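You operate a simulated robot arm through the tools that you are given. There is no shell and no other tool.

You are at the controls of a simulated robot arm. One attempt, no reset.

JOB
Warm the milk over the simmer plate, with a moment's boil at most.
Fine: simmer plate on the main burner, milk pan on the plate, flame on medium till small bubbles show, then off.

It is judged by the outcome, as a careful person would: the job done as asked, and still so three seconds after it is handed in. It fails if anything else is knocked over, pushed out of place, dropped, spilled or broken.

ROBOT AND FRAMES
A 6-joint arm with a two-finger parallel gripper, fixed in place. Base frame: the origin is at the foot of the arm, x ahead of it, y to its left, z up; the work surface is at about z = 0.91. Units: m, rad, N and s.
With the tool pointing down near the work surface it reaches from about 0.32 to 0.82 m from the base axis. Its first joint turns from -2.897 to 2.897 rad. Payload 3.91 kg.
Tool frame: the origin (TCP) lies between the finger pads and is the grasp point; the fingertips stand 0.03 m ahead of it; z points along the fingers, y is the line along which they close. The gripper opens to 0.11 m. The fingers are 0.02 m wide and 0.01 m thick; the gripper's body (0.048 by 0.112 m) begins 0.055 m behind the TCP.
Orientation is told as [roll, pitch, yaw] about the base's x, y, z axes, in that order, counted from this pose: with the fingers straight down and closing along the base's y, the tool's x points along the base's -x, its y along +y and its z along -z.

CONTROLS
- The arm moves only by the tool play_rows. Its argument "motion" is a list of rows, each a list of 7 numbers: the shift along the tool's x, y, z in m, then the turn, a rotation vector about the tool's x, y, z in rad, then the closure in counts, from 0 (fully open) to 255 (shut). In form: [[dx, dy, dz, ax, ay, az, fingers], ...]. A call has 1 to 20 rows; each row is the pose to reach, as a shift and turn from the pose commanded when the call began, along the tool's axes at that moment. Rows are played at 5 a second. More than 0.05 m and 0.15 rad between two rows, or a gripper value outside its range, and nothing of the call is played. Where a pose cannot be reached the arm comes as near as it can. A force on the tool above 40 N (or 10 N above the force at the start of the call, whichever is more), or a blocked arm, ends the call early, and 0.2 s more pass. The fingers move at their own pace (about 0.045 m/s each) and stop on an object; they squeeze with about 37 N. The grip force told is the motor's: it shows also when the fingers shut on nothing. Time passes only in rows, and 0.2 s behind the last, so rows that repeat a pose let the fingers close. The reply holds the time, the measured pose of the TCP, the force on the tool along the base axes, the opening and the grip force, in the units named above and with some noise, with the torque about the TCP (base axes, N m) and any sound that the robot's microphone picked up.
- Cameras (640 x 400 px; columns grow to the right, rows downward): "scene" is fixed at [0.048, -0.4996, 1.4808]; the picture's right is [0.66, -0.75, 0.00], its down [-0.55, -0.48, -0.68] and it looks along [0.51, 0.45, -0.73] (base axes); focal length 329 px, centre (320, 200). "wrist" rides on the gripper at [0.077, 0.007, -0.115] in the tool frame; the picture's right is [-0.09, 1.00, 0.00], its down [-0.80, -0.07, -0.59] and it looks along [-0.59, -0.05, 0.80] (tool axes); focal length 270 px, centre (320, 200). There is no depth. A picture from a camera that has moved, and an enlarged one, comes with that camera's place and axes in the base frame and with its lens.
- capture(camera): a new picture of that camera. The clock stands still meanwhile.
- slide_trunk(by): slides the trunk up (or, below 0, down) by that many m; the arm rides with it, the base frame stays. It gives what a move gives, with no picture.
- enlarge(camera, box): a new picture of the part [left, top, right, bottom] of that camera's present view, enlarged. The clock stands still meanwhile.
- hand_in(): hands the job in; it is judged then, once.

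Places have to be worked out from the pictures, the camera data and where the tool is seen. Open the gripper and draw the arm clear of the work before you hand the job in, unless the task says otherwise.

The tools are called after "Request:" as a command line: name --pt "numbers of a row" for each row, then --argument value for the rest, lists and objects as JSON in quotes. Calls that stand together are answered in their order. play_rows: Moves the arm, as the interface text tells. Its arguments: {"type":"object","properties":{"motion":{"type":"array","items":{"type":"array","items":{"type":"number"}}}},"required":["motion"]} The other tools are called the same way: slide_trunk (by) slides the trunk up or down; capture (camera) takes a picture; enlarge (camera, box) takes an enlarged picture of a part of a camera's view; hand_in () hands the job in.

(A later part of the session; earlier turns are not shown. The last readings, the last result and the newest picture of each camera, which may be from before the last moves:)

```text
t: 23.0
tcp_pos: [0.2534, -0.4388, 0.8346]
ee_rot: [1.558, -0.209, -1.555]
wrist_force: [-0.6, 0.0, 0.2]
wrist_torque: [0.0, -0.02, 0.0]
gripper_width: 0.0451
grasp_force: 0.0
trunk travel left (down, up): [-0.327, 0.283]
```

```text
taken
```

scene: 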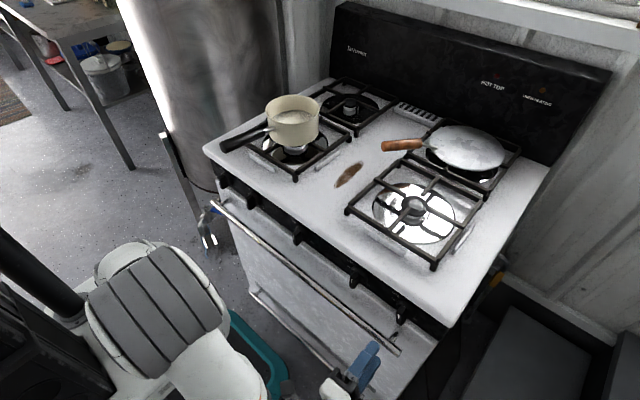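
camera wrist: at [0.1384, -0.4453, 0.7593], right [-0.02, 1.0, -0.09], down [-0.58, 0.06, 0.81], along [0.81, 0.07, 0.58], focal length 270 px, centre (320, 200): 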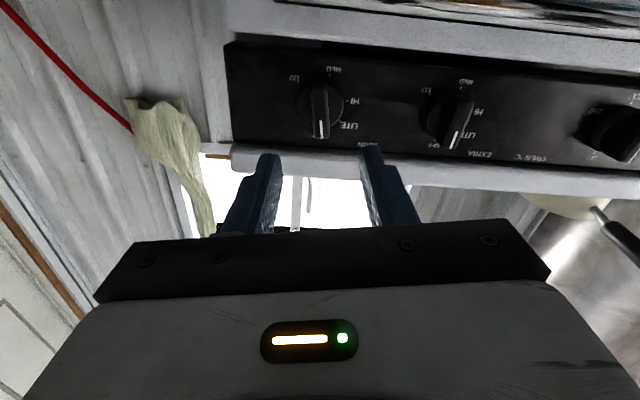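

Turning this way works without limit so far. I'll continue the rest of the half turn.

Request:
play_rows --pt "0 0 0 0 0 0.14 150" --pt "0 0 0 0 0 0.28 150" --pt "0 0 0 0 0 0.42 150" --pt "0 0 0 0 0 0.56 150" --pt "0 0 0 0 0 0.7 150" --pt "0 0 0 0 0 0.84 150" --pt "0 0 0 0 0 0.98 150" --pt "0 0 0 0 0 1.12 150" --pt "0 0 0 0 0 1.26 150" --pt "0 0 0 0 0 1.4 150" --pt "0 0 0 0 0 1.5 150" --pt "0 0 0 0 0 1.6 150" --pt "0 0 0 0 0 1.6 150"

Request:
capture --camera "wrist"

Request:
enlarge --camera "scene" --box '[320, 260, 480, 360]'

```text
t: 25.8
tcp_pos: [0.2543, -0.4373, 0.8356]
ee_rot: [1.501, 1.39, -1.624]
wrist_force: [-0.2, 0.2, 0.0]
wrist_torque: [0.03, -0.02, -0.01]
gripper_width: 0.0455
grasp_force: 0.2
trunk travel left (down, up): [-0.327, 0.283]
```

```text
taken
camera wrist: at [0.1406, -0.4317, 0.9137], right [0.02, -1.0, 0.09], down [-0.6, -0.08, -0.79], along [0.8, -0.04, -0.6], focal length 270 px, centre (320, 200)
```

wrist: 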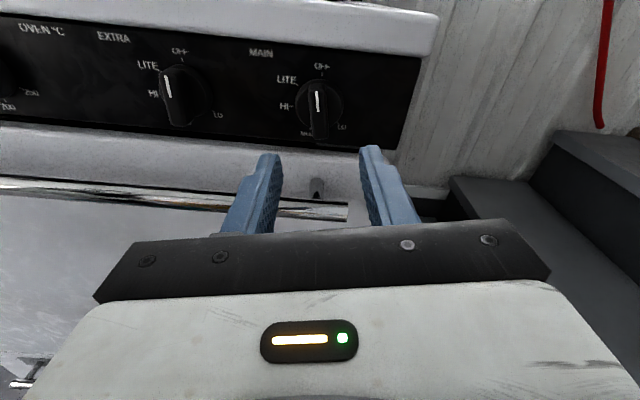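

```text
4.00 times, centred on (400, 310) of scene
camera zoom: at [0.048, -0.4996, 1.4808], right [0.66, -0.75, 0.0], down [-0.55, -0.48, -0.68], along [0.51, 0.45, -0.73], focal length 1316 px, centre (0, -240)
```

zoom: 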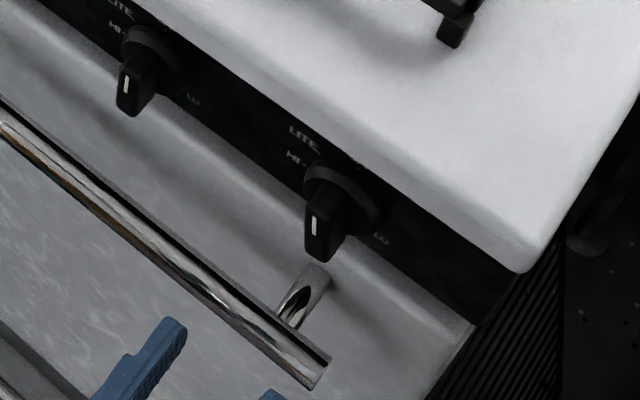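

Now the view is upright. I'll enlarge it to see the knob's state and its labels.

Request:
enlarge --camera "wrist" --box '[240, 40, 400, 140]'

```text
4.00 times, centred on (320, 90) of wrist
camera zoom: at [0.1406, -0.4317, 0.9137], right [0.02, -1.0, 0.09], down [-0.6, -0.08, -0.79], along [0.8, -0.04, -0.6], focal length 1081 px, centre (320, 640)
```

zoom: 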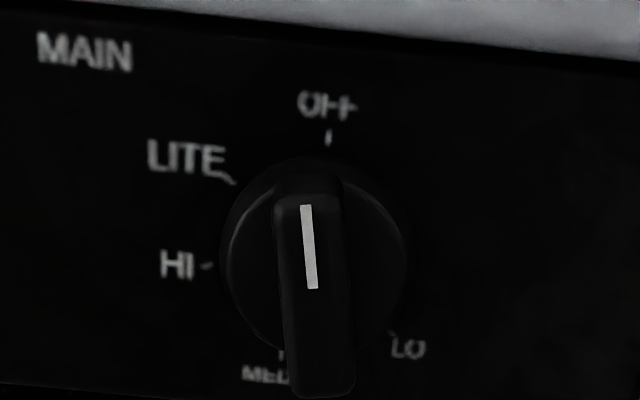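

The dial is very clear: LITE ≈ 55°, HI ≈ 100°, MED ≈ 164° and LO ≈ 230°, centred at (−0.434, 0.835). I'll advance onto the bar with the fingers tilted to match its 10° lean, then grip.

Request:
play_rows --pt "0.0 -0.001 0.03 0 0 0 150" --pt "0.0 -0.0014 0.06 0 0 0 150" --pt "0.0 -0.0014 0.08 0 0 0 150" --pt "0.0 -0.0014 0.0887 0 0 0 150" --pt "0.0 -0.0014 0.0887 0 0 0 200" --pt "0.0 -0.0014 0.0887 0 0 0 255" --pt "0.0 -0.0014 0.0887 0 0 0 255" --pt "0.0 -0.0014 0.0887 0 0 0 255"

Request:
capture --camera "wrist"

Request:
enlarge --camera "scene" --box '[320, 260, 480, 360]'

```text
t: 27.6
tcp_pos: [0.342, -0.4358, 0.8339]
ee_rot: [1.499, 1.388, -1.625]
wrist_force: [2.0, -0.3, 0.0]
wrist_torque: [0.0, -0.05, -0.5]
gripper_width: 0.0149
grasp_force: 44.3
trunk travel left (down, up): [-0.327, 0.283]
```

```text
taken
camera wrist: at [0.2282, -0.4293, 0.9119], right [0.02, -1.0, 0.09], down [-0.6, -0.08, -0.79], along [0.8, -0.05, -0.6], focal length 270 px, centre (320, 200)
```

wrist: 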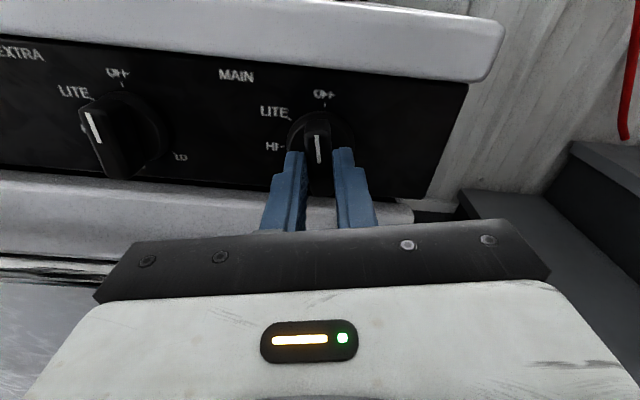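

```text
4.00 times, centred on (400, 310) of scene
camera zoom: at [0.048, -0.4996, 1.4808], right [0.66, -0.75, 0.0], down [-0.55, -0.48, -0.68], along [0.51, 0.45, -0.73], focal length 1316 px, centre (0, -240)
```

zoom: 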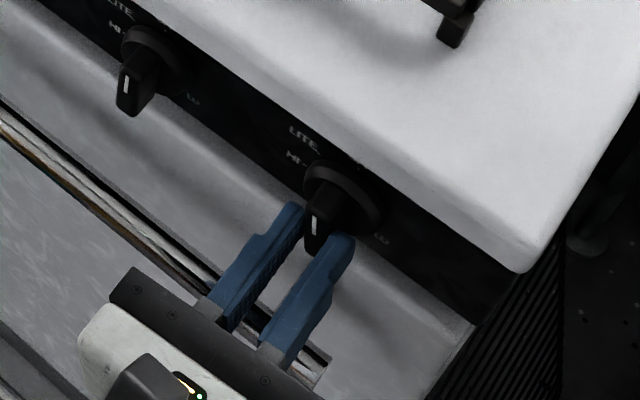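

The grip is solid with almost no side force. I'm turning counter-clockwise to LITE, about 45° more.

Request:
play_rows --pt "0 0 0 0 0 -0.1 255" --pt "0 0 0 0 0 -0.2 255" --pt "0 0 0 0 0 -0.3 255" --pt "0 0 0 0 0 -0.42 255" --pt "0 0 0 0 0 -0.54 255" --pt "0 0 0 0 0 -0.66 255" --pt "0 0 0 0 0 -0.8 255"

Request:
capture --camera "scene"

Request:
capture --camera "wrist"

```text
t: 29.2
tcp_pos: [0.3409, -0.4359, 0.8331]
ee_rot: [1.557, 0.586, -1.563]
wrist_force: [-0.2, -1.2, 5.8]
wrist_torque: [-0.02, 0.24, -1.37]
gripper_width: 0.0147
grasp_force: 45.1
trunk travel left (down, up): [-0.327, 0.283]
```

```text
taken
```

scene: 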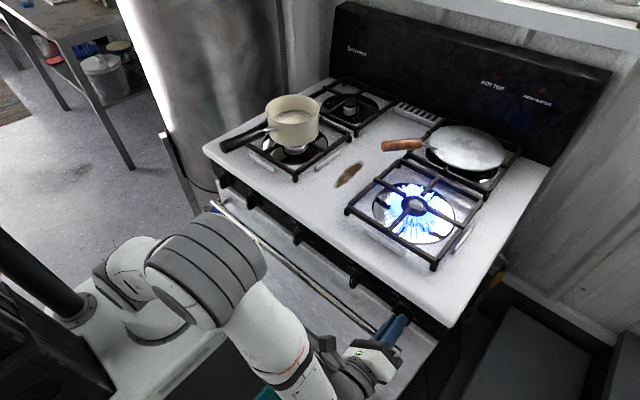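

```text
taken
camera wrist: at [0.2271, -0.3761, 0.8829], right [0.02, -0.62, 0.78], down [-0.59, -0.64, -0.49], along [0.81, -0.45, -0.38], focal length 270 px, centre (320, 200)
```

wrist: 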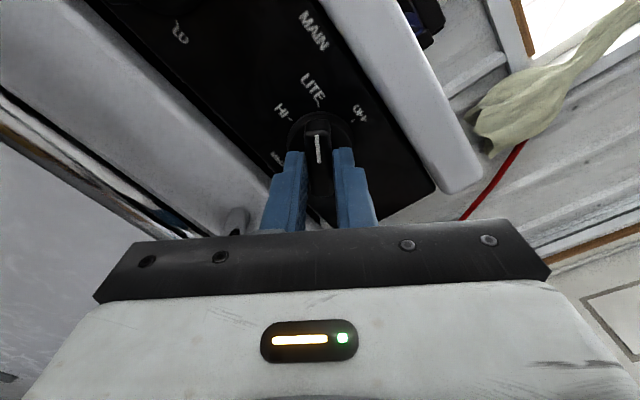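

That settles it: MAIN feeds the front-right burner, and a blue flame is now lit there. I'll turn it straight back to OFF before moving anything.

Request:
play_rows --pt "0 0 0 0 0 0.14 255" --pt "0 0 0 0 0 0.28 255" --pt "0 0 0 0 0 0.42 255" --pt "0 0 0 0 0 0.56 255" --pt "0 0 0 0 0 0.7 255" --pt "0 0 0 0 0 0.84 255" --pt "0 0 0 0 0 0.95 255" --pt "0 0 0 0 0 0.98 255"

Request:
capture --camera "scene"

Request:
capture --camera "wrist"

```text
t: 31.0
tcp_pos: [0.3422, -0.4363, 0.8325]
ee_rot: [0.082, 1.559, -3.044]
wrist_force: [-4.8, 1.6, 0.1]
wrist_torque: [0.01, -1.06, -0.36]
gripper_width: 0.0147
grasp_force: 44.8
trunk travel left (down, up): [-0.327, 0.283]
```

```text
taken
```

scene: 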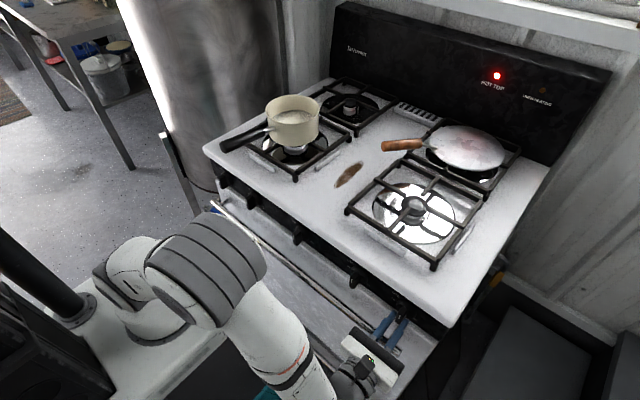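

```text
taken
camera wrist: at [0.2284, -0.4435, 0.9118], right [0.01, -1.0, -0.09], down [-0.6, 0.06, -0.79], along [0.8, 0.06, -0.6], focal length 270 px, centre (320, 200)
```

wrist: 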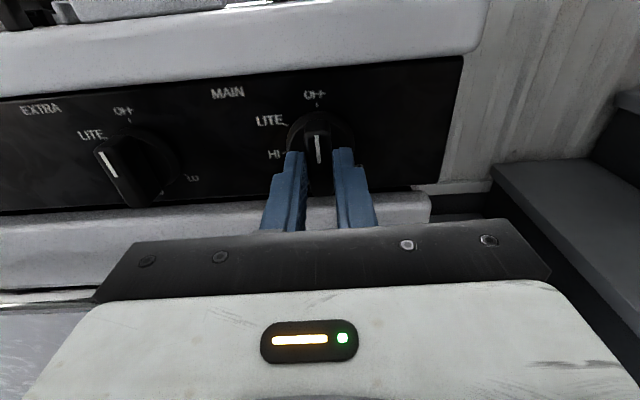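

The flame is out and the HOT TOP warning light is on, so the main burner is the front-right one. I'll release the knob at OFF and back straight out, then rise.

Request:
play_rows --pt "0 0 0 0 0 0 200" --pt "0 0 0 0 0 0 150" --pt "0 0 0 0 0 0 150" --pt "0 0 -0.04 0 0 0 150" --pt "0 0 -0.08 0 0 0 150" --pt "0.03 0 -0.11 0 0 0 150" --pt "0.07 0 -0.12 0 0 0 150" --pt "0.11 0 -0.12 0 0 0 150"

Request:
capture --camera "wrist"

Request:
capture --camera "scene"

```text
t: 32.8
tcp_pos: [0.2223, -0.4339, 0.9422]
ee_rot: [0.144, 1.559, -2.984]
wrist_force: [-0.5, 0.4, 0.1]
wrist_torque: [-0.02, 0.0, -0.01]
gripper_width: 0.0454
grasp_force: 0.0
trunk travel left (down, up): [-0.327, 0.283]
```

```text
taken
camera wrist: at [0.1086, -0.4425, 1.0218], right [0.01, -1.0, -0.09], down [-0.61, 0.06, -0.79], along [0.8, 0.06, -0.6], focal length 270 px, centre (320, 200)
```

wrist: 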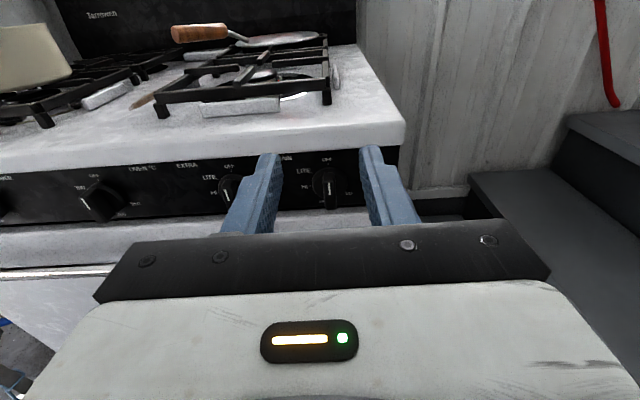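

```text
taken
```

scene: 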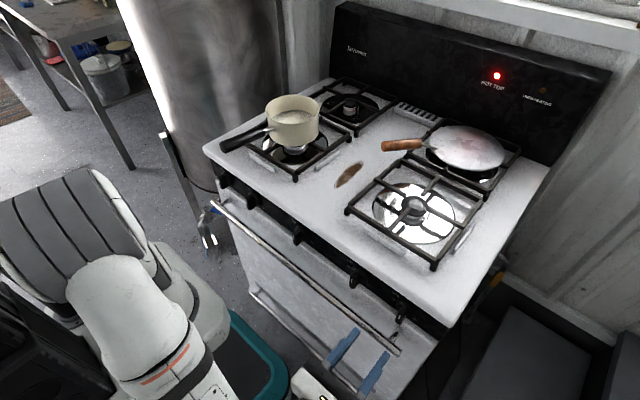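

This low view shows the plate from the side. I'll enlarge it to judge its height, how the handle is raised, and the grate.

Request:
enlarge --camera "wrist" --box '[140, 10, 360, 130]'

Request:
enlarge --camera "scene" --box '[370, 110, 530, 210]'

```text
2.91 times, centred on (250, 70) of wrist
camera zoom: at [0.1086, -0.4425, 1.0218], right [0.01, -1.0, -0.09], down [-0.61, 0.06, -0.79], along [0.8, 0.06, -0.6], focal length 786 px, centre (524, 578)
```

zoom: 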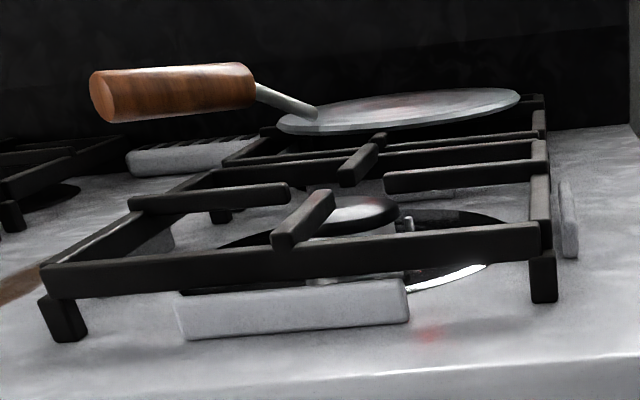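

```text
4.00 times, centred on (450, 160) of scene
camera zoom: at [0.048, -0.4996, 1.4808], right [0.66, -0.75, 0.0], down [-0.55, -0.48, -0.68], along [0.51, 0.45, -0.73], focal length 1316 px, centre (-200, 360)
```

zoom: 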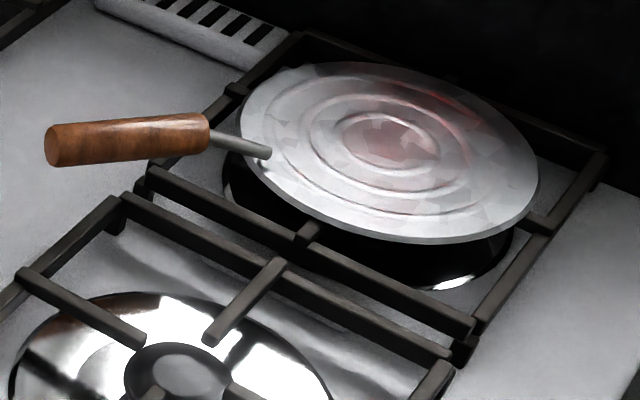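

The plate is a thin disc at z ≈ 0.951 resting on the rear grate. Its wooden handle is raised, running from tip (0.626, −0.193, 0.988) to (0.706, −0.251, 0.985). I'll raise the trunk back up so the arm can work above the hob.

Request:
slide_trunk --by 0.123

```text
t: 34.3
tcp_pos: [0.2227, -0.4337, 1.066]
ee_rot: [0.218, 1.559, -2.911]
wrist_force: [-0.3, 0.4, 0.3]
wrist_torque: [-0.03, -0.03, 0.0]
gripper_width: 0.0453
grasp_force: 0.1
trunk travel left (down, up): [-0.45, 0.16]
```

I'm now swinging over to a standoff above the plate's handle, turning the tool to the handle's heading (about −38°) and pitching it to about 30° below horizontal.

Request:
play_rows --pt "0.04 0 0 0 0 0 150" --pt "0.08 0 0 0 0 0 120" --pt "0.1 -0.01 0.03 0 0 0 90" --pt "0.097 -0.029 0.067 -0.0586 -0.0458 0.0157 60" --pt "0.093 -0.048 0.104 -0.1173 -0.0916 0.0315 60" --pt "0.09 -0.067 0.141 -0.1759 -0.1375 0.0472 60" --pt "0.087 -0.086 0.178 -0.2345 -0.1833 0.0629 60" --pt "0.083 -0.105 0.215 -0.2932 -0.2291 0.0786 60" --pt "0.08 -0.124 0.252 -0.3518 -0.2749 0.0944 60" --pt "0.077 -0.143 0.289 -0.4105 -0.3207 0.1101 60" --pt "0.073 -0.162 0.326 -0.4691 -0.3665 0.1258 60" --pt "0.07 -0.181 0.363 -0.5277 -0.4124 0.1415 60" --pt "0.067 -0.2 0.4 -0.5864 -0.4582 0.1573 60" --pt "0.064 -0.219 0.437 -0.645 -0.504 0.173 60" --pt "0.064 -0.219 0.437 -0.645 -0.504 0.173 60"

Request:
capture --camera "wrist"

Request:
capture --camera "scene"

```text
t: 37.5
tcp_pos: [0.6536, -0.2092, 1.1213]
ee_rot: [0.028, 1.035, 2.521]
wrist_force: [1.7, -0.2, 1.4]
wrist_torque: [0.06, 0.04, 0.0]
gripper_width: 0.0843
grasp_force: 0.0
out of reach, approached as far as the arm can: row 12, 13, 14
trunk travel left (down, up): [-0.45, 0.16]
```

```text
taken
camera wrist: at [0.6042, -0.1778, 1.2453], right [-0.64, -0.77, -0.06], down [-0.7, 0.61, -0.39], along [0.33, -0.2, -0.92], focal length 270 px, centre (320, 200)
```

wrist: 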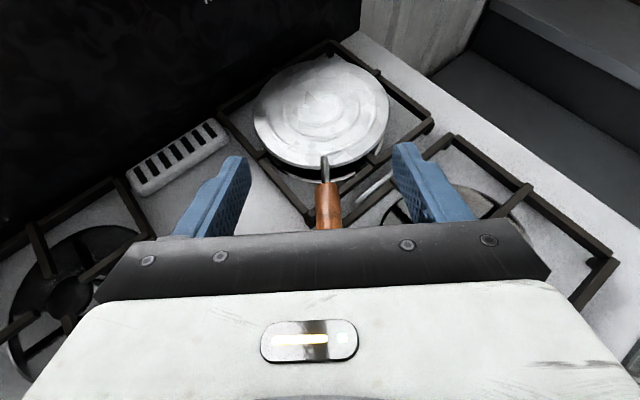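

```text
taken
```

scene: 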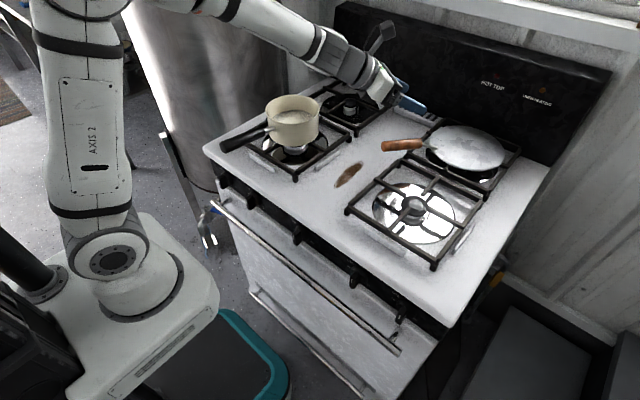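

The handle lies centred between the fingers, matching my estimate of its position to within a few pixels. I'll descend along the approach to the handle near its ferrule end.

Request:
play_rows --pt "-0.0234 0 0.0269 0 0 0 60" --pt "-0.0468 0.0002 0.0538 0 0 0 60" --pt "-0.066 0.0003 0.076 0 0 0 60" --pt "-0.066 0.0003 0.076 0 0 0 60"

Request:
capture --camera "wrist"

Request:
capture --camera "scene"

```text
t: 38.5
tcp_pos: [0.6786, -0.2298, 1.0267]
ee_rot: [0.019, 1.041, 2.511]
wrist_force: [-1.2, 0.7, -0.1]
wrist_torque: [0.0, 0.02, 0.02]
gripper_width: 0.0841
grasp_force: 0.1
trunk travel left (down, up): [-0.45, 0.16]
```

```text
taken
camera wrist: at [0.6283, -0.1979, 1.152], right [-0.64, -0.77, -0.07], down [-0.69, 0.61, -0.39], along [0.34, -0.2, -0.92], focal length 270 px, centre (320, 200)
```

wrist: 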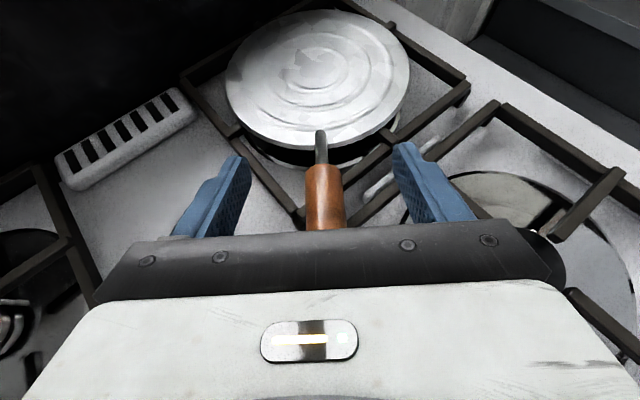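

```text
taken
```

scene: 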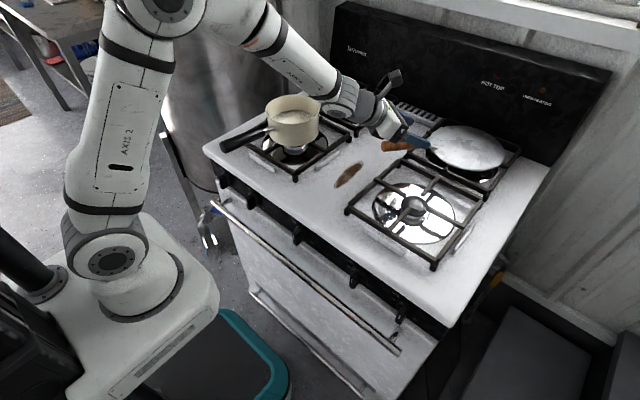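

I'm well aligned, so I'll descend the last 4 cm to the handle's mid-height and close.

Request:
play_rows --pt "-0.0144 0.0002 0.0158 0 0 0 60" --pt "-0.0287 0.0004 0.0315 0 0 0 60" --pt "-0.0287 0.0004 0.0315 0 0 0 60"

Request:
enlarge --camera "scene" --box '[350, 80, 510, 180]'

Request:
capture --camera "wrist"

```text
t: 39.3
tcp_pos: [0.6898, -0.2383, 0.9878]
ee_rot: [0.019, 1.041, 2.511]
wrist_force: [-1.2, 1.3, 1.7]
wrist_torque: [0.08, 0.08, 0.03]
gripper_width: 0.084
grasp_force: 0.1
trunk travel left (down, up): [-0.45, 0.16]
```

```text
4.00 times, centred on (430, 130) of scene
camera zoom: at [0.048, -0.4996, 1.4808], right [0.66, -0.75, 0.0], down [-0.55, -0.48, -0.68], along [0.51, 0.45, -0.73], focal length 1316 px, centre (-120, 480)
```

zoom: 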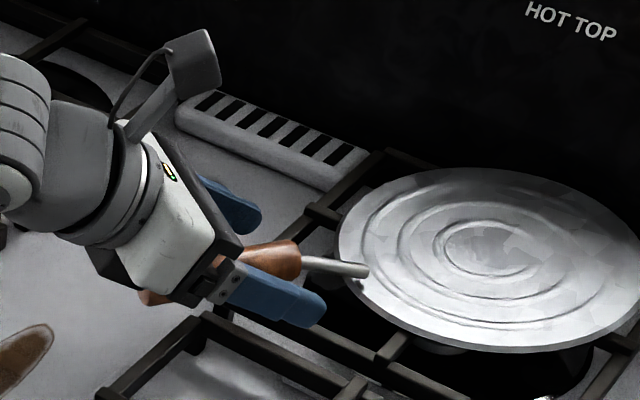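

```text
taken
camera wrist: at [0.6388, -0.2056, 1.1118], right [-0.64, -0.77, -0.07], down [-0.69, 0.61, -0.39], along [0.34, -0.2, -0.92], focal length 270 px, centre (320, 200)
```

wrist: 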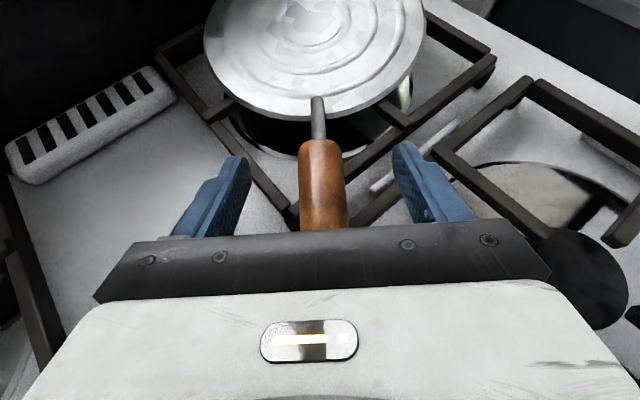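

The handle's rear end is close to the gripper body at this pitch. I'll pull back 12 mm along the tool axis so only the finger pads touch it, then close gently.

Request:
play_rows --pt "0 0 -0.006 0 0 0 60" --pt "0 0 -0.012 0 0 0 60" --pt "0 0 -0.012 0 0 0 120" --pt "0 0 -0.012 0 0 0 180" --pt "0 0 -0.012 0 0 0 220" --pt "0 0 -0.012 0 0 0 255" --pt "0 0 -0.012 0 0 0 255" --pt "0 0 -0.012 0 0 0 255"

Request:
enlarge --camera "scene" --box '[350, 80, 510, 180]'

Request:
capture --camera "wrist"

```text
t: 41.1
tcp_pos: [0.6817, -0.2317, 0.9927]
ee_rot: [0.02, 1.039, 2.512]
wrist_force: [1.9, 0.4, 0.1]
wrist_torque: [0.09, 0.05, 0.15]
gripper_width: 0.0252
grasp_force: 36.9
trunk travel left (down, up): [-0.45, 0.16]
```

```text
4.00 times, centred on (430, 130) of scene
camera zoom: at [0.048, -0.4996, 1.4808], right [0.66, -0.75, 0.0], down [-0.55, -0.48, -0.68], along [0.51, 0.45, -0.73], focal length 1316 px, centre (-120, 480)
```

zoom: 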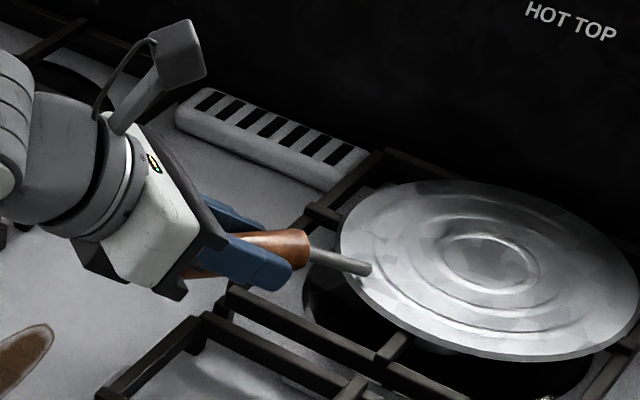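

```text
taken
camera wrist: at [0.6315, -0.1993, 1.1179], right [-0.64, -0.77, -0.07], down [-0.69, 0.61, -0.39], along [0.34, -0.2, -0.92], focal length 270 px, centre (320, 200)
```

wrist: 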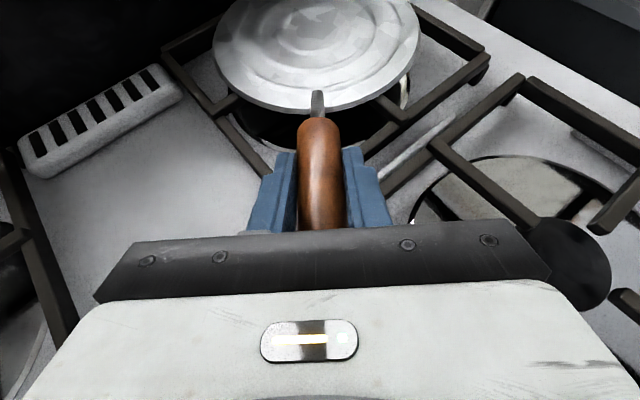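

The plate slid about 1 cm when the gripper body brushed its handle, but it still lies flat on the grate and the grip reads 37 N. I'll lift a small 15 mm and check for droop and load.

Request:
play_rows --pt "0.0043 0 -0.0026 0 0 0 255" --pt "0.0086 0 -0.0051 0 0 0 255" --pt "0.0129 0.0002 -0.0077 0 0 0 255" --pt "0.0129 0.0002 -0.0077 0 0 0 255"

Request:
enlarge --camera "scene" --box '[350, 80, 510, 180]'

Request:
capture --camera "wrist"

```text
t: 42.1
tcp_pos: [0.6832, -0.2307, 1.0102]
ee_rot: [0.019, 1.041, 2.513]
wrist_force: [0.0, 1.4, 1.0]
wrist_torque: [0.03, 0.03, 0.11]
gripper_width: 0.0247
grasp_force: 37.2
trunk travel left (down, up): [-0.45, 0.16]
```

```text
4.00 times, centred on (430, 130) of scene
camera zoom: at [0.048, -0.4996, 1.4808], right [0.66, -0.75, 0.0], down [-0.55, -0.48, -0.68], along [0.51, 0.45, -0.73], focal length 1316 px, centre (-120, 480)
```

zoom: 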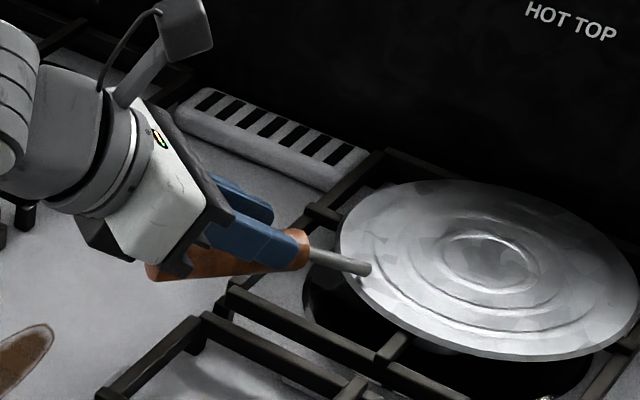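

```text
taken
camera wrist: at [0.632, -0.1994, 1.1339], right [-0.64, -0.77, -0.07], down [-0.69, 0.61, -0.39], along [0.34, -0.2, -0.92], focal length 270 px, centre (320, 200)
```

wrist: 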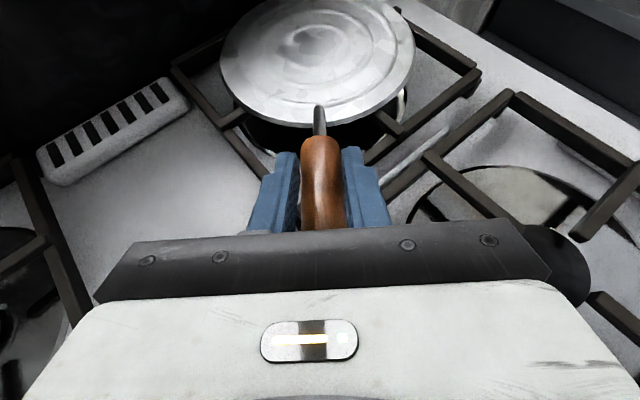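

The plate didn't move. The fingers slid up the round handle, which now sits low between the tips. I'll look closer before regripping.

Request:
enlarge --camera "wrist" --box '[220, 80, 420, 240]'

Request:
enlarge --camera "scene" --box '[380, 120, 444, 160]'

```text
2.50 times, centred on (320, 160) of wrist
camera zoom: at [0.632, -0.1994, 1.1339], right [-0.64, -0.77, -0.07], down [-0.69, 0.61, -0.39], along [0.34, -0.2, -0.92], focal length 676 px, centre (320, 300)
```

zoom: 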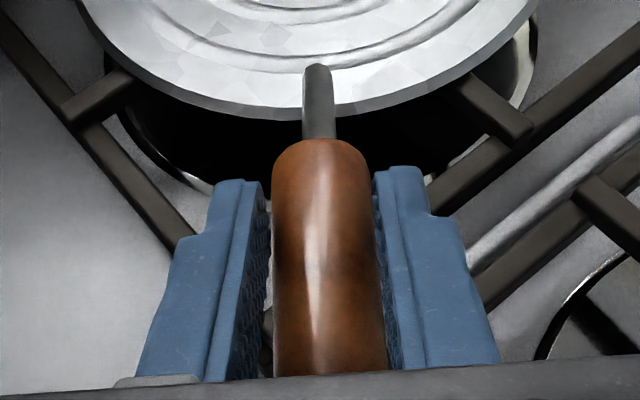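

```text
10.00 times, centred on (412, 140) of scene
camera zoom: at [0.048, -0.4996, 1.4808], right [0.66, -0.75, 0.0], down [-0.55, -0.48, -0.68], along [0.51, 0.45, -0.73], focal length 3290 px, centre (-600, 800)
```

zoom: 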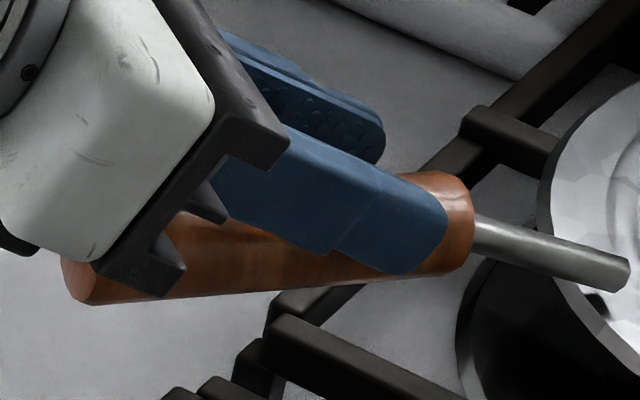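

The earlier grip caught the handle only with the lower corner of the pads, because the handle axis is nearer z ≈ 0.976. I'll open, go about 28 mm lower so the handle crosses the middle of the pads, and regrip.

Request:
play_rows --pt "0 0 0 0 0 0 180" --pt "0 0 0 0 0 0 130" --pt "-0.0112 0 0.0087 0 0 0 130" --pt "-0.0224 0 0.0174 0 0 0 130" --pt "-0.0224 0 0.0174 0 0 0 130"

Request:
enlarge --camera "scene" --box '[370, 110, 530, 210]'

Request:
enlarge --camera "scene" --box '[380, 120, 444, 160]'

```text
t: 43.3
tcp_pos: [0.6858, -0.2343, 0.9832]
ee_rot: [0.019, 1.04, 2.512]
wrist_force: [-0.5, 1.6, 1.1]
wrist_torque: [0.01, 0.06, 0.01]
gripper_width: 0.0541
grasp_force: 0.0
trunk travel left (down, up): [-0.45, 0.16]
```

```text
4.00 times, centred on (450, 160) of scene
camera zoom: at [0.048, -0.4996, 1.4808], right [0.66, -0.75, 0.0], down [-0.55, -0.48, -0.68], along [0.51, 0.45, -0.73], focal length 1316 px, centre (-200, 360)
```

zoom: 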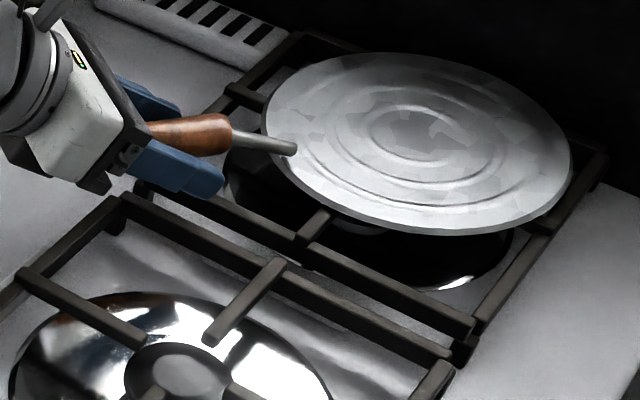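

```text
10.00 times, centred on (412, 140) of scene
camera zoom: at [0.048, -0.4996, 1.4808], right [0.66, -0.75, 0.0], down [-0.55, -0.48, -0.68], along [0.51, 0.45, -0.73], focal length 3290 px, centre (-600, 800)
```

zoom: 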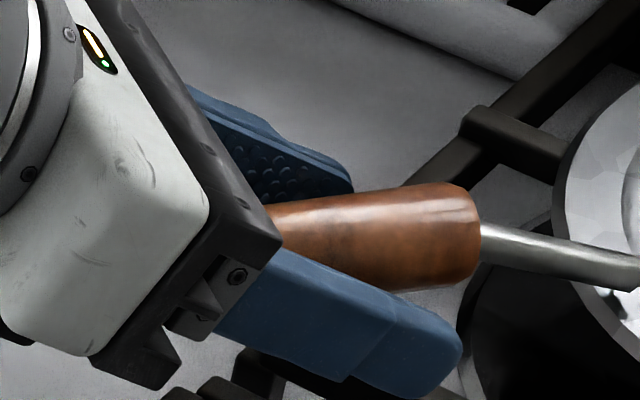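

Now the gripper body is again pressing the handle's rear, so the handle axis really is near z ≈ 0.985. I'll retreat along the tool axis to unload it, close, and lift in tiny steps while watching the forces.

Request:
play_rows --pt "0.002 0 -0.007 0 0 0 130" --pt "0.004 0 -0.013 0 0 0 130" --pt "0.004 0 -0.013 0 0 0 190" --pt "0.004 0 -0.013 0 0 0 255" --pt "0.004 0 -0.013 0 0 0 255" --pt "0.004 0 -0.013 0 0 0 255"

Request:
enlarge --camera "scene" --box '[370, 110, 530, 210]'

Request:
enlarge --camera "scene" --box '[380, 120, 444, 160]'

Request:
play_rows --pt "0.0034 0 -0.002 0 0 0 255" --pt "0.0034 0 -0.002 0 0 0 255"

Request:
enlarge --camera "scene" --box '[370, 110, 530, 210]'

```text
t: 44.7
tcp_pos: [0.6779, -0.2294, 0.9923]
ee_rot: [0.021, 1.039, 2.513]
wrist_force: [-0.1, 0.9, 1.3]
wrist_torque: [0.17, 0.21, 0.1]
gripper_width: 0.0249
grasp_force: 37.3
trunk travel left (down, up): [-0.45, 0.16]
```

```text
4.00 times, centred on (450, 160) of scene
camera zoom: at [0.048, -0.4996, 1.4808], right [0.66, -0.75, 0.0], down [-0.55, -0.48, -0.68], along [0.51, 0.45, -0.73], focal length 1316 px, centre (-200, 360)
```

zoom: 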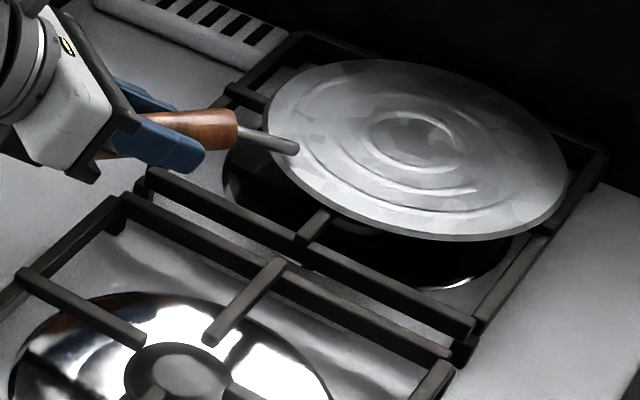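

```text
10.00 times, centred on (412, 140) of scene
camera zoom: at [0.048, -0.4996, 1.4808], right [0.66, -0.75, 0.0], down [-0.55, -0.48, -0.68], along [0.51, 0.45, -0.73], focal length 3290 px, centre (-600, 800)
```

zoom: 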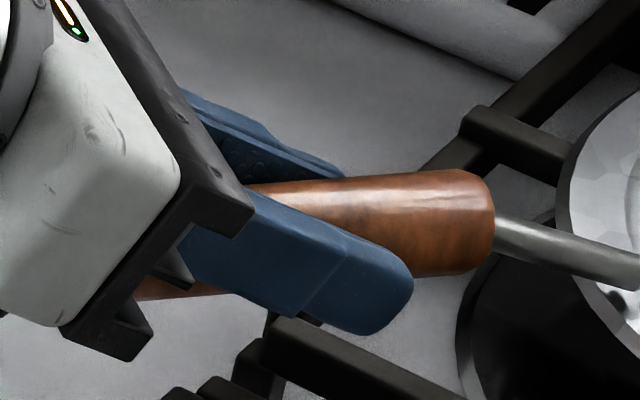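

```text
t: 45.3
tcp_pos: [0.6785, -0.2285, 0.9956]
ee_rot: [0.021, 1.038, 2.513]
wrist_force: [0.0, -0.7, -2.2]
wrist_torque: [0.3, 0.42, -0.01]
gripper_width: 0.0253
grasp_force: 37.5
trunk travel left (down, up): [-0.45, 0.16]
```

```text
4.00 times, centred on (450, 160) of scene
camera zoom: at [0.048, -0.4996, 1.4808], right [0.66, -0.75, 0.0], down [-0.55, -0.48, -0.68], along [0.51, 0.45, -0.73], focal length 1316 px, centre (-200, 360)
```

zoom: 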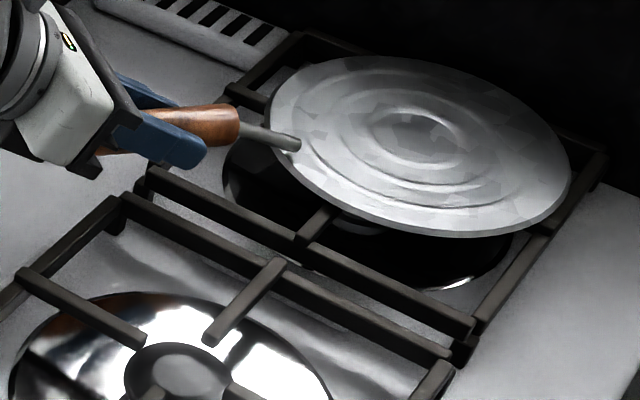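

Now it is lifting: the torque is about 0.5 N·m and the load about 3 N, so the plate is light. I'll lift a further 10 mm to check that it holds.

Request:
play_rows --pt "0.0043 0 -0.0026 0 0 0 255" --pt "0.0086 0 -0.0051 0 0 0 255" --pt "0.0086 0 -0.0051 0 0 0 255"

Request:
enlarge --camera "scene" --box '[370, 110, 530, 210]'

Request:
capture --camera "wrist"

```text
t: 46.1
tcp_pos: [0.6786, -0.2281, 1.0046]
ee_rot: [0.02, 1.036, 2.514]
wrist_force: [-0.3, -0.4, -2.5]
wrist_torque: [0.29, 0.4, -0.01]
gripper_width: 0.0252
grasp_force: 36.8
trunk travel left (down, up): [-0.45, 0.16]
```

```text
4.00 times, centred on (450, 160) of scene
camera zoom: at [0.048, -0.4996, 1.4808], right [0.66, -0.75, 0.0], down [-0.55, -0.48, -0.68], along [0.51, 0.45, -0.73], focal length 1316 px, centre (-200, 360)
```

zoom: 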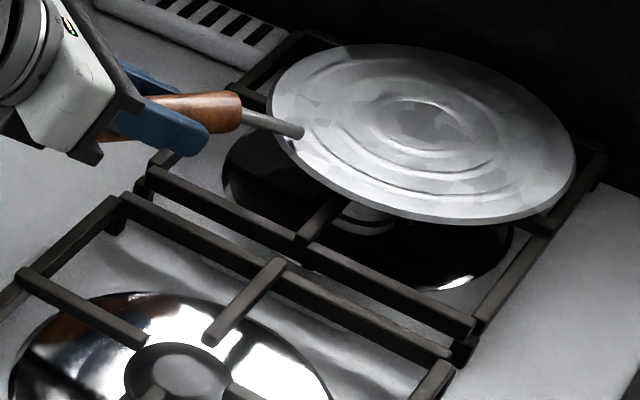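

```text
taken
camera wrist: at [0.6279, -0.1964, 1.1295], right [-0.64, -0.77, -0.07], down [-0.69, 0.61, -0.39], along [0.34, -0.2, -0.92], focal length 270 px, centre (320, 200)
```

wrist: 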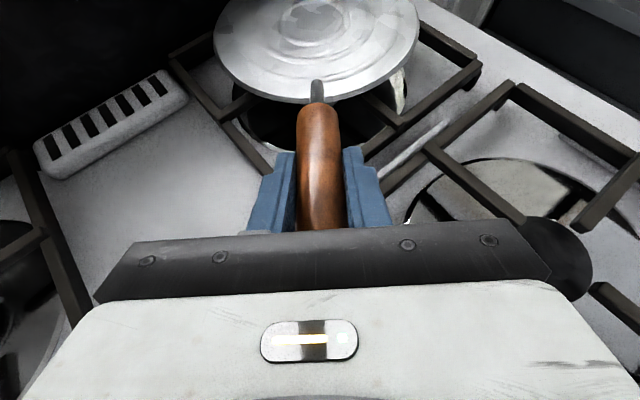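

The plate is clear of the grate and holding level. I'll raise it 4 cm, carry it forward to the front-right burner, and yaw the handle another 22° so the wrist stays clear of both the base and the milk pan.

Request:
play_rows --pt "0.0115 0.0001 -0.0068 0 0 0 255" --pt "0.023 0.0003 -0.0136 0 0 0 255" --pt "0.0344 0.0004 -0.0204 0 0 0 255" --pt "0.0239 0.0083 -0.038 -0.0335 -0.0006 0.0199 255" --pt "0.0134 0.0161 -0.0555 -0.0671 -0.0012 0.0398 255" --pt "0.0029 0.024 -0.0731 -0.1006 -0.0017 0.0597 255" --pt "-0.0076 0.0318 -0.0906 -0.1342 -0.0023 0.0796 255" --pt "-0.0181 0.0397 -0.1082 -0.1677 -0.0029 0.0995 255" --pt "-0.0285 0.0475 -0.1257 -0.2012 -0.0035 0.1193 255" --pt "-0.039 0.0554 -0.1433 -0.2348 -0.0041 0.1392 255" --pt "-0.0495 0.0632 -0.1608 -0.2683 -0.0046 0.1591 255" --pt "-0.06 0.0711 -0.1784 -0.3019 -0.0052 0.179 255" --pt "-0.0705 0.0789 -0.1959 -0.3354 -0.0058 0.1989 255" --pt "-0.0705 0.0789 -0.1959 -0.3354 -0.0058 0.1989 255"

Request:
capture --camera "scene"

Request:
capture --camera "wrist"

```text
t: 49.1
tcp_pos: [0.4675, -0.1679, 1.0459]
ee_rot: [0.018, 1.037, 2.121]
wrist_force: [0.2, 0.7, -3.3]
wrist_torque: [0.41, 0.27, -0.04]
gripper_width: 0.0249
grasp_force: 37.1
trunk travel left (down, up): [-0.45, 0.16]
```

```text
taken
```

scene: 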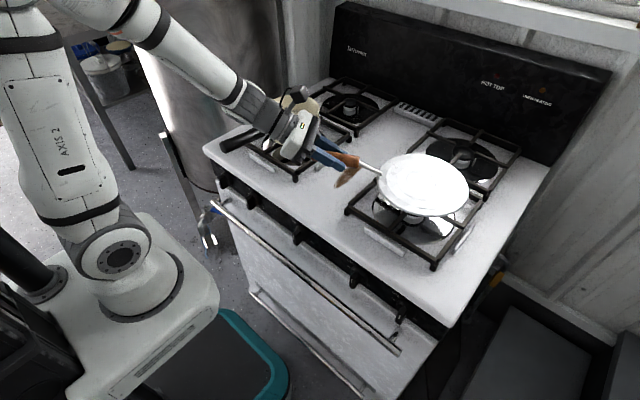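

```text
taken
camera wrist: at [0.4325, -0.1198, 1.1691], right [-0.88, -0.47, -0.07], down [-0.41, 0.83, -0.39], along [0.24, -0.31, -0.92], focal length 270 px, centre (320, 200)
```

wrist: 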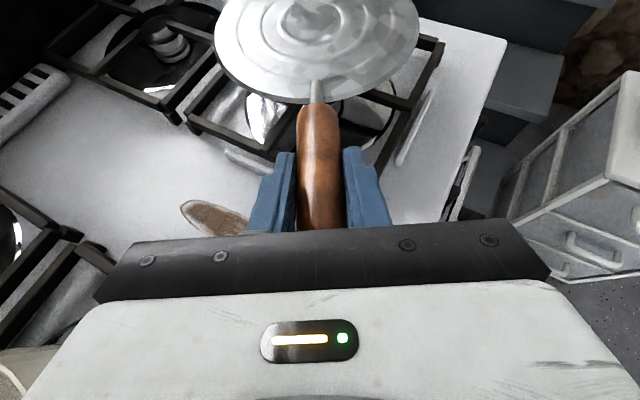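

The plate is above the front-right burner and steady. I'll enlarge to measure its centre against the burner.

Request:
enlarge --camera "scene" --box '[330, 130, 490, 270]'

Request:
enlarge --camera "scene" --box '[210, 70, 370, 190]'

```text
2.86 times, centred on (410, 200) of scene
camera zoom: at [0.048, -0.4996, 1.4808], right [0.66, -0.75, 0.0], down [-0.55, -0.48, -0.68], along [0.51, 0.45, -0.73], focal length 940 px, centre (63, 200)
```

zoom: 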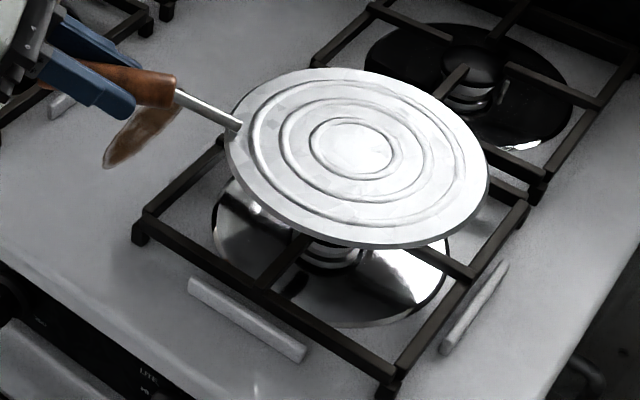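

```text
3.33 times, centred on (290, 130) of scene
camera zoom: at [0.048, -0.4996, 1.4808], right [0.66, -0.75, 0.0], down [-0.55, -0.48, -0.68], along [0.51, 0.45, -0.73], focal length 1097 px, centre (420, 433)
```

zoom: 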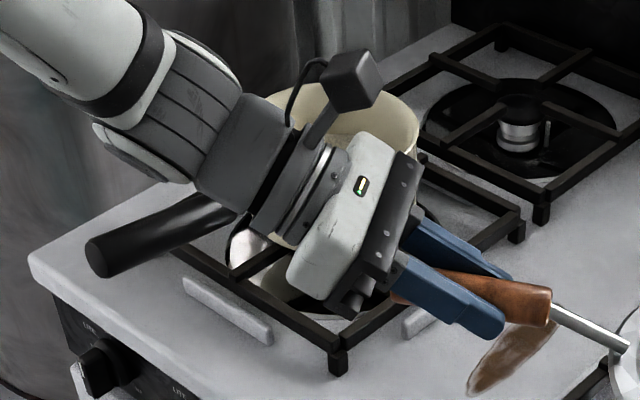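

The plate centre is at about (0.557, −0.332) and the grate centre at about (0.553, −0.333), so it's well aligned and clear of the milk pan. I'll lower it to just above the grate.

Request:
play_rows --pt "-0.0129 -0.0001 0.0077 0 0 0 255" --pt "-0.0258 -0.0003 0.0153 0 0 0 255" --pt "-0.0353 -0.0004 0.021 0 0 0 255" --pt "-0.0413 -0.0005 0.0245 0 0 0 255" --pt "-0.0413 -0.0005 0.0245 0 0 0 255"

Request:
enlarge --camera "scene" --box '[330, 130, 490, 270]'

```text
t: 50.3
tcp_pos: [0.4681, -0.1681, 0.9951]
ee_rot: [0.018, 1.035, 2.121]
wrist_force: [0.2, -0.3, -3.9]
wrist_torque: [0.44, 0.26, -0.03]
gripper_width: 0.0251
grasp_force: 36.9
trunk travel left (down, up): [-0.45, 0.16]
```

```text
2.86 times, centred on (410, 200) of scene
camera zoom: at [0.048, -0.4996, 1.4808], right [0.66, -0.75, 0.0], down [-0.55, -0.48, -0.68], along [0.51, 0.45, -0.73], focal length 940 px, centre (63, 200)
```

zoom: 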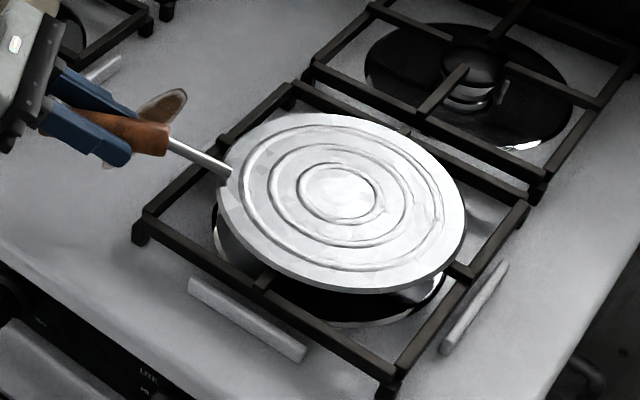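

The plate hovers a few mm above the grate but sits about 1 cm toward the back. I'll shift it forward about 9 mm, then lower to contact.

Request:
play_rows --pt "-0.0004 0.0089 -0.0007 0 0 0 255" --pt "-0.0021 0.0089 0.0003 0 0 0 255" --pt "-0.0038 0.0089 0.0013 0 0 0 255" --pt "-0.0038 0.0089 0.0013 0 0 0 255"

Request:
enlarge --camera "scene" --box '[330, 130, 490, 270]'

```text
t: 51.3
tcp_pos: [0.4593, -0.1709, 0.9919]
ee_rot: [0.018, 1.039, 2.12]
wrist_force: [0.3, -0.7, 1.1]
wrist_torque: [-0.48, -0.18, 0.01]
gripper_width: 0.0252
grasp_force: 36.8
trunk travel left (down, up): [-0.45, 0.16]
```

```text
2.86 times, centred on (410, 200) of scene
camera zoom: at [0.048, -0.4996, 1.4808], right [0.66, -0.75, 0.0], down [-0.55, -0.48, -0.68], along [0.51, 0.45, -0.73], focal length 940 px, centre (63, 200)
```

zoom: 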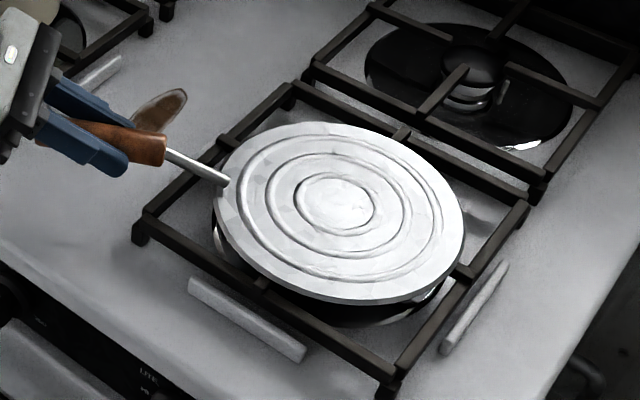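

The plate is resting on the grate, centred at about (0.5545, −0.333). I'll ease off the slight preload, open, and rise straight up off the handle.

Request:
play_rows --pt "0.0013 0 -0.0008 0 0 0 255" --pt "0.0013 0 -0.0008 0 0 0 220" --pt "0.0013 0 -0.0008 0 0 0 170" --pt "0.0013 0 -0.0008 0 0 0 110" --pt "0.0013 0 -0.0008 0 0 0 100" --pt "0.018 0 -0.0107 0 0 0 100" --pt "0.045 0 -0.0266 0 0 0 100" --pt "0.075 0 -0.0445 0 0 0 100" --pt "0.103 0 -0.0612 0 0 0 100"

Request:
capture --camera "scene"

Request:
enlarge --camera "scene" --box '[330, 130, 490, 270]'

Request:
capture --camera "wrist"

```text
t: 53.3
tcp_pos: [0.4593, -0.171, 1.1124]
ee_rot: [0.017, 1.037, 2.119]
wrist_force: [0.2, 0.6, -1.0]
wrist_torque: [0.03, -0.01, -0.01]
gripper_width: 0.0668
grasp_force: 0.0
trunk travel left (down, up): [-0.45, 0.16]
```

```text
taken
```

scene: 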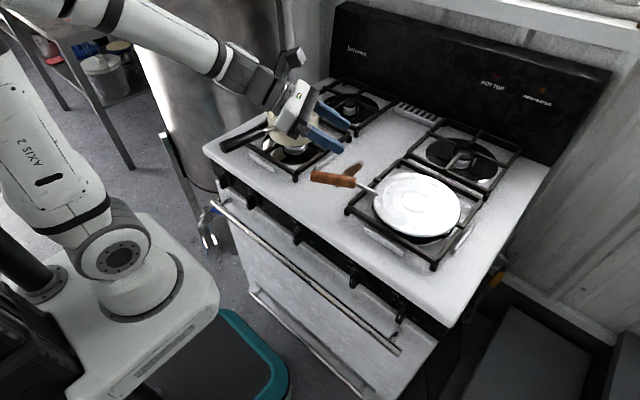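

```text
2.86 times, centred on (410, 200) of scene
camera zoom: at [0.048, -0.4996, 1.4808], right [0.66, -0.75, 0.0], down [-0.55, -0.48, -0.68], along [0.51, 0.45, -0.73], focal length 940 px, centre (63, 200)
```

zoom: 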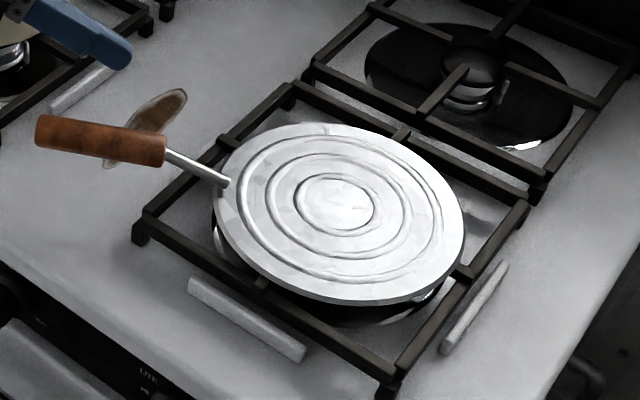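

```text
taken
camera wrist: at [0.4248, -0.1225, 1.2376], right [-0.88, -0.47, -0.07], down [-0.41, 0.83, -0.39], along [0.24, -0.31, -0.92], focal length 270 px, centre (320, 200)
```

wrist: 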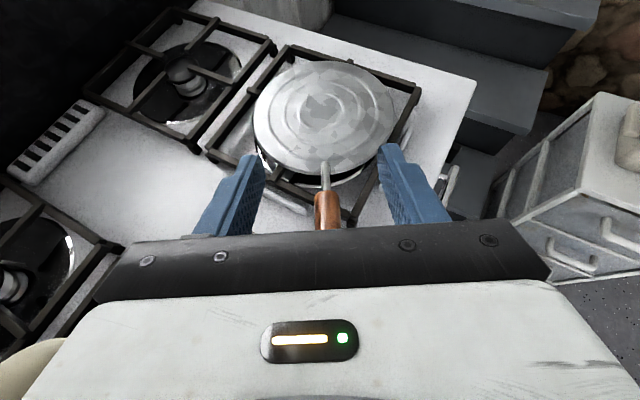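

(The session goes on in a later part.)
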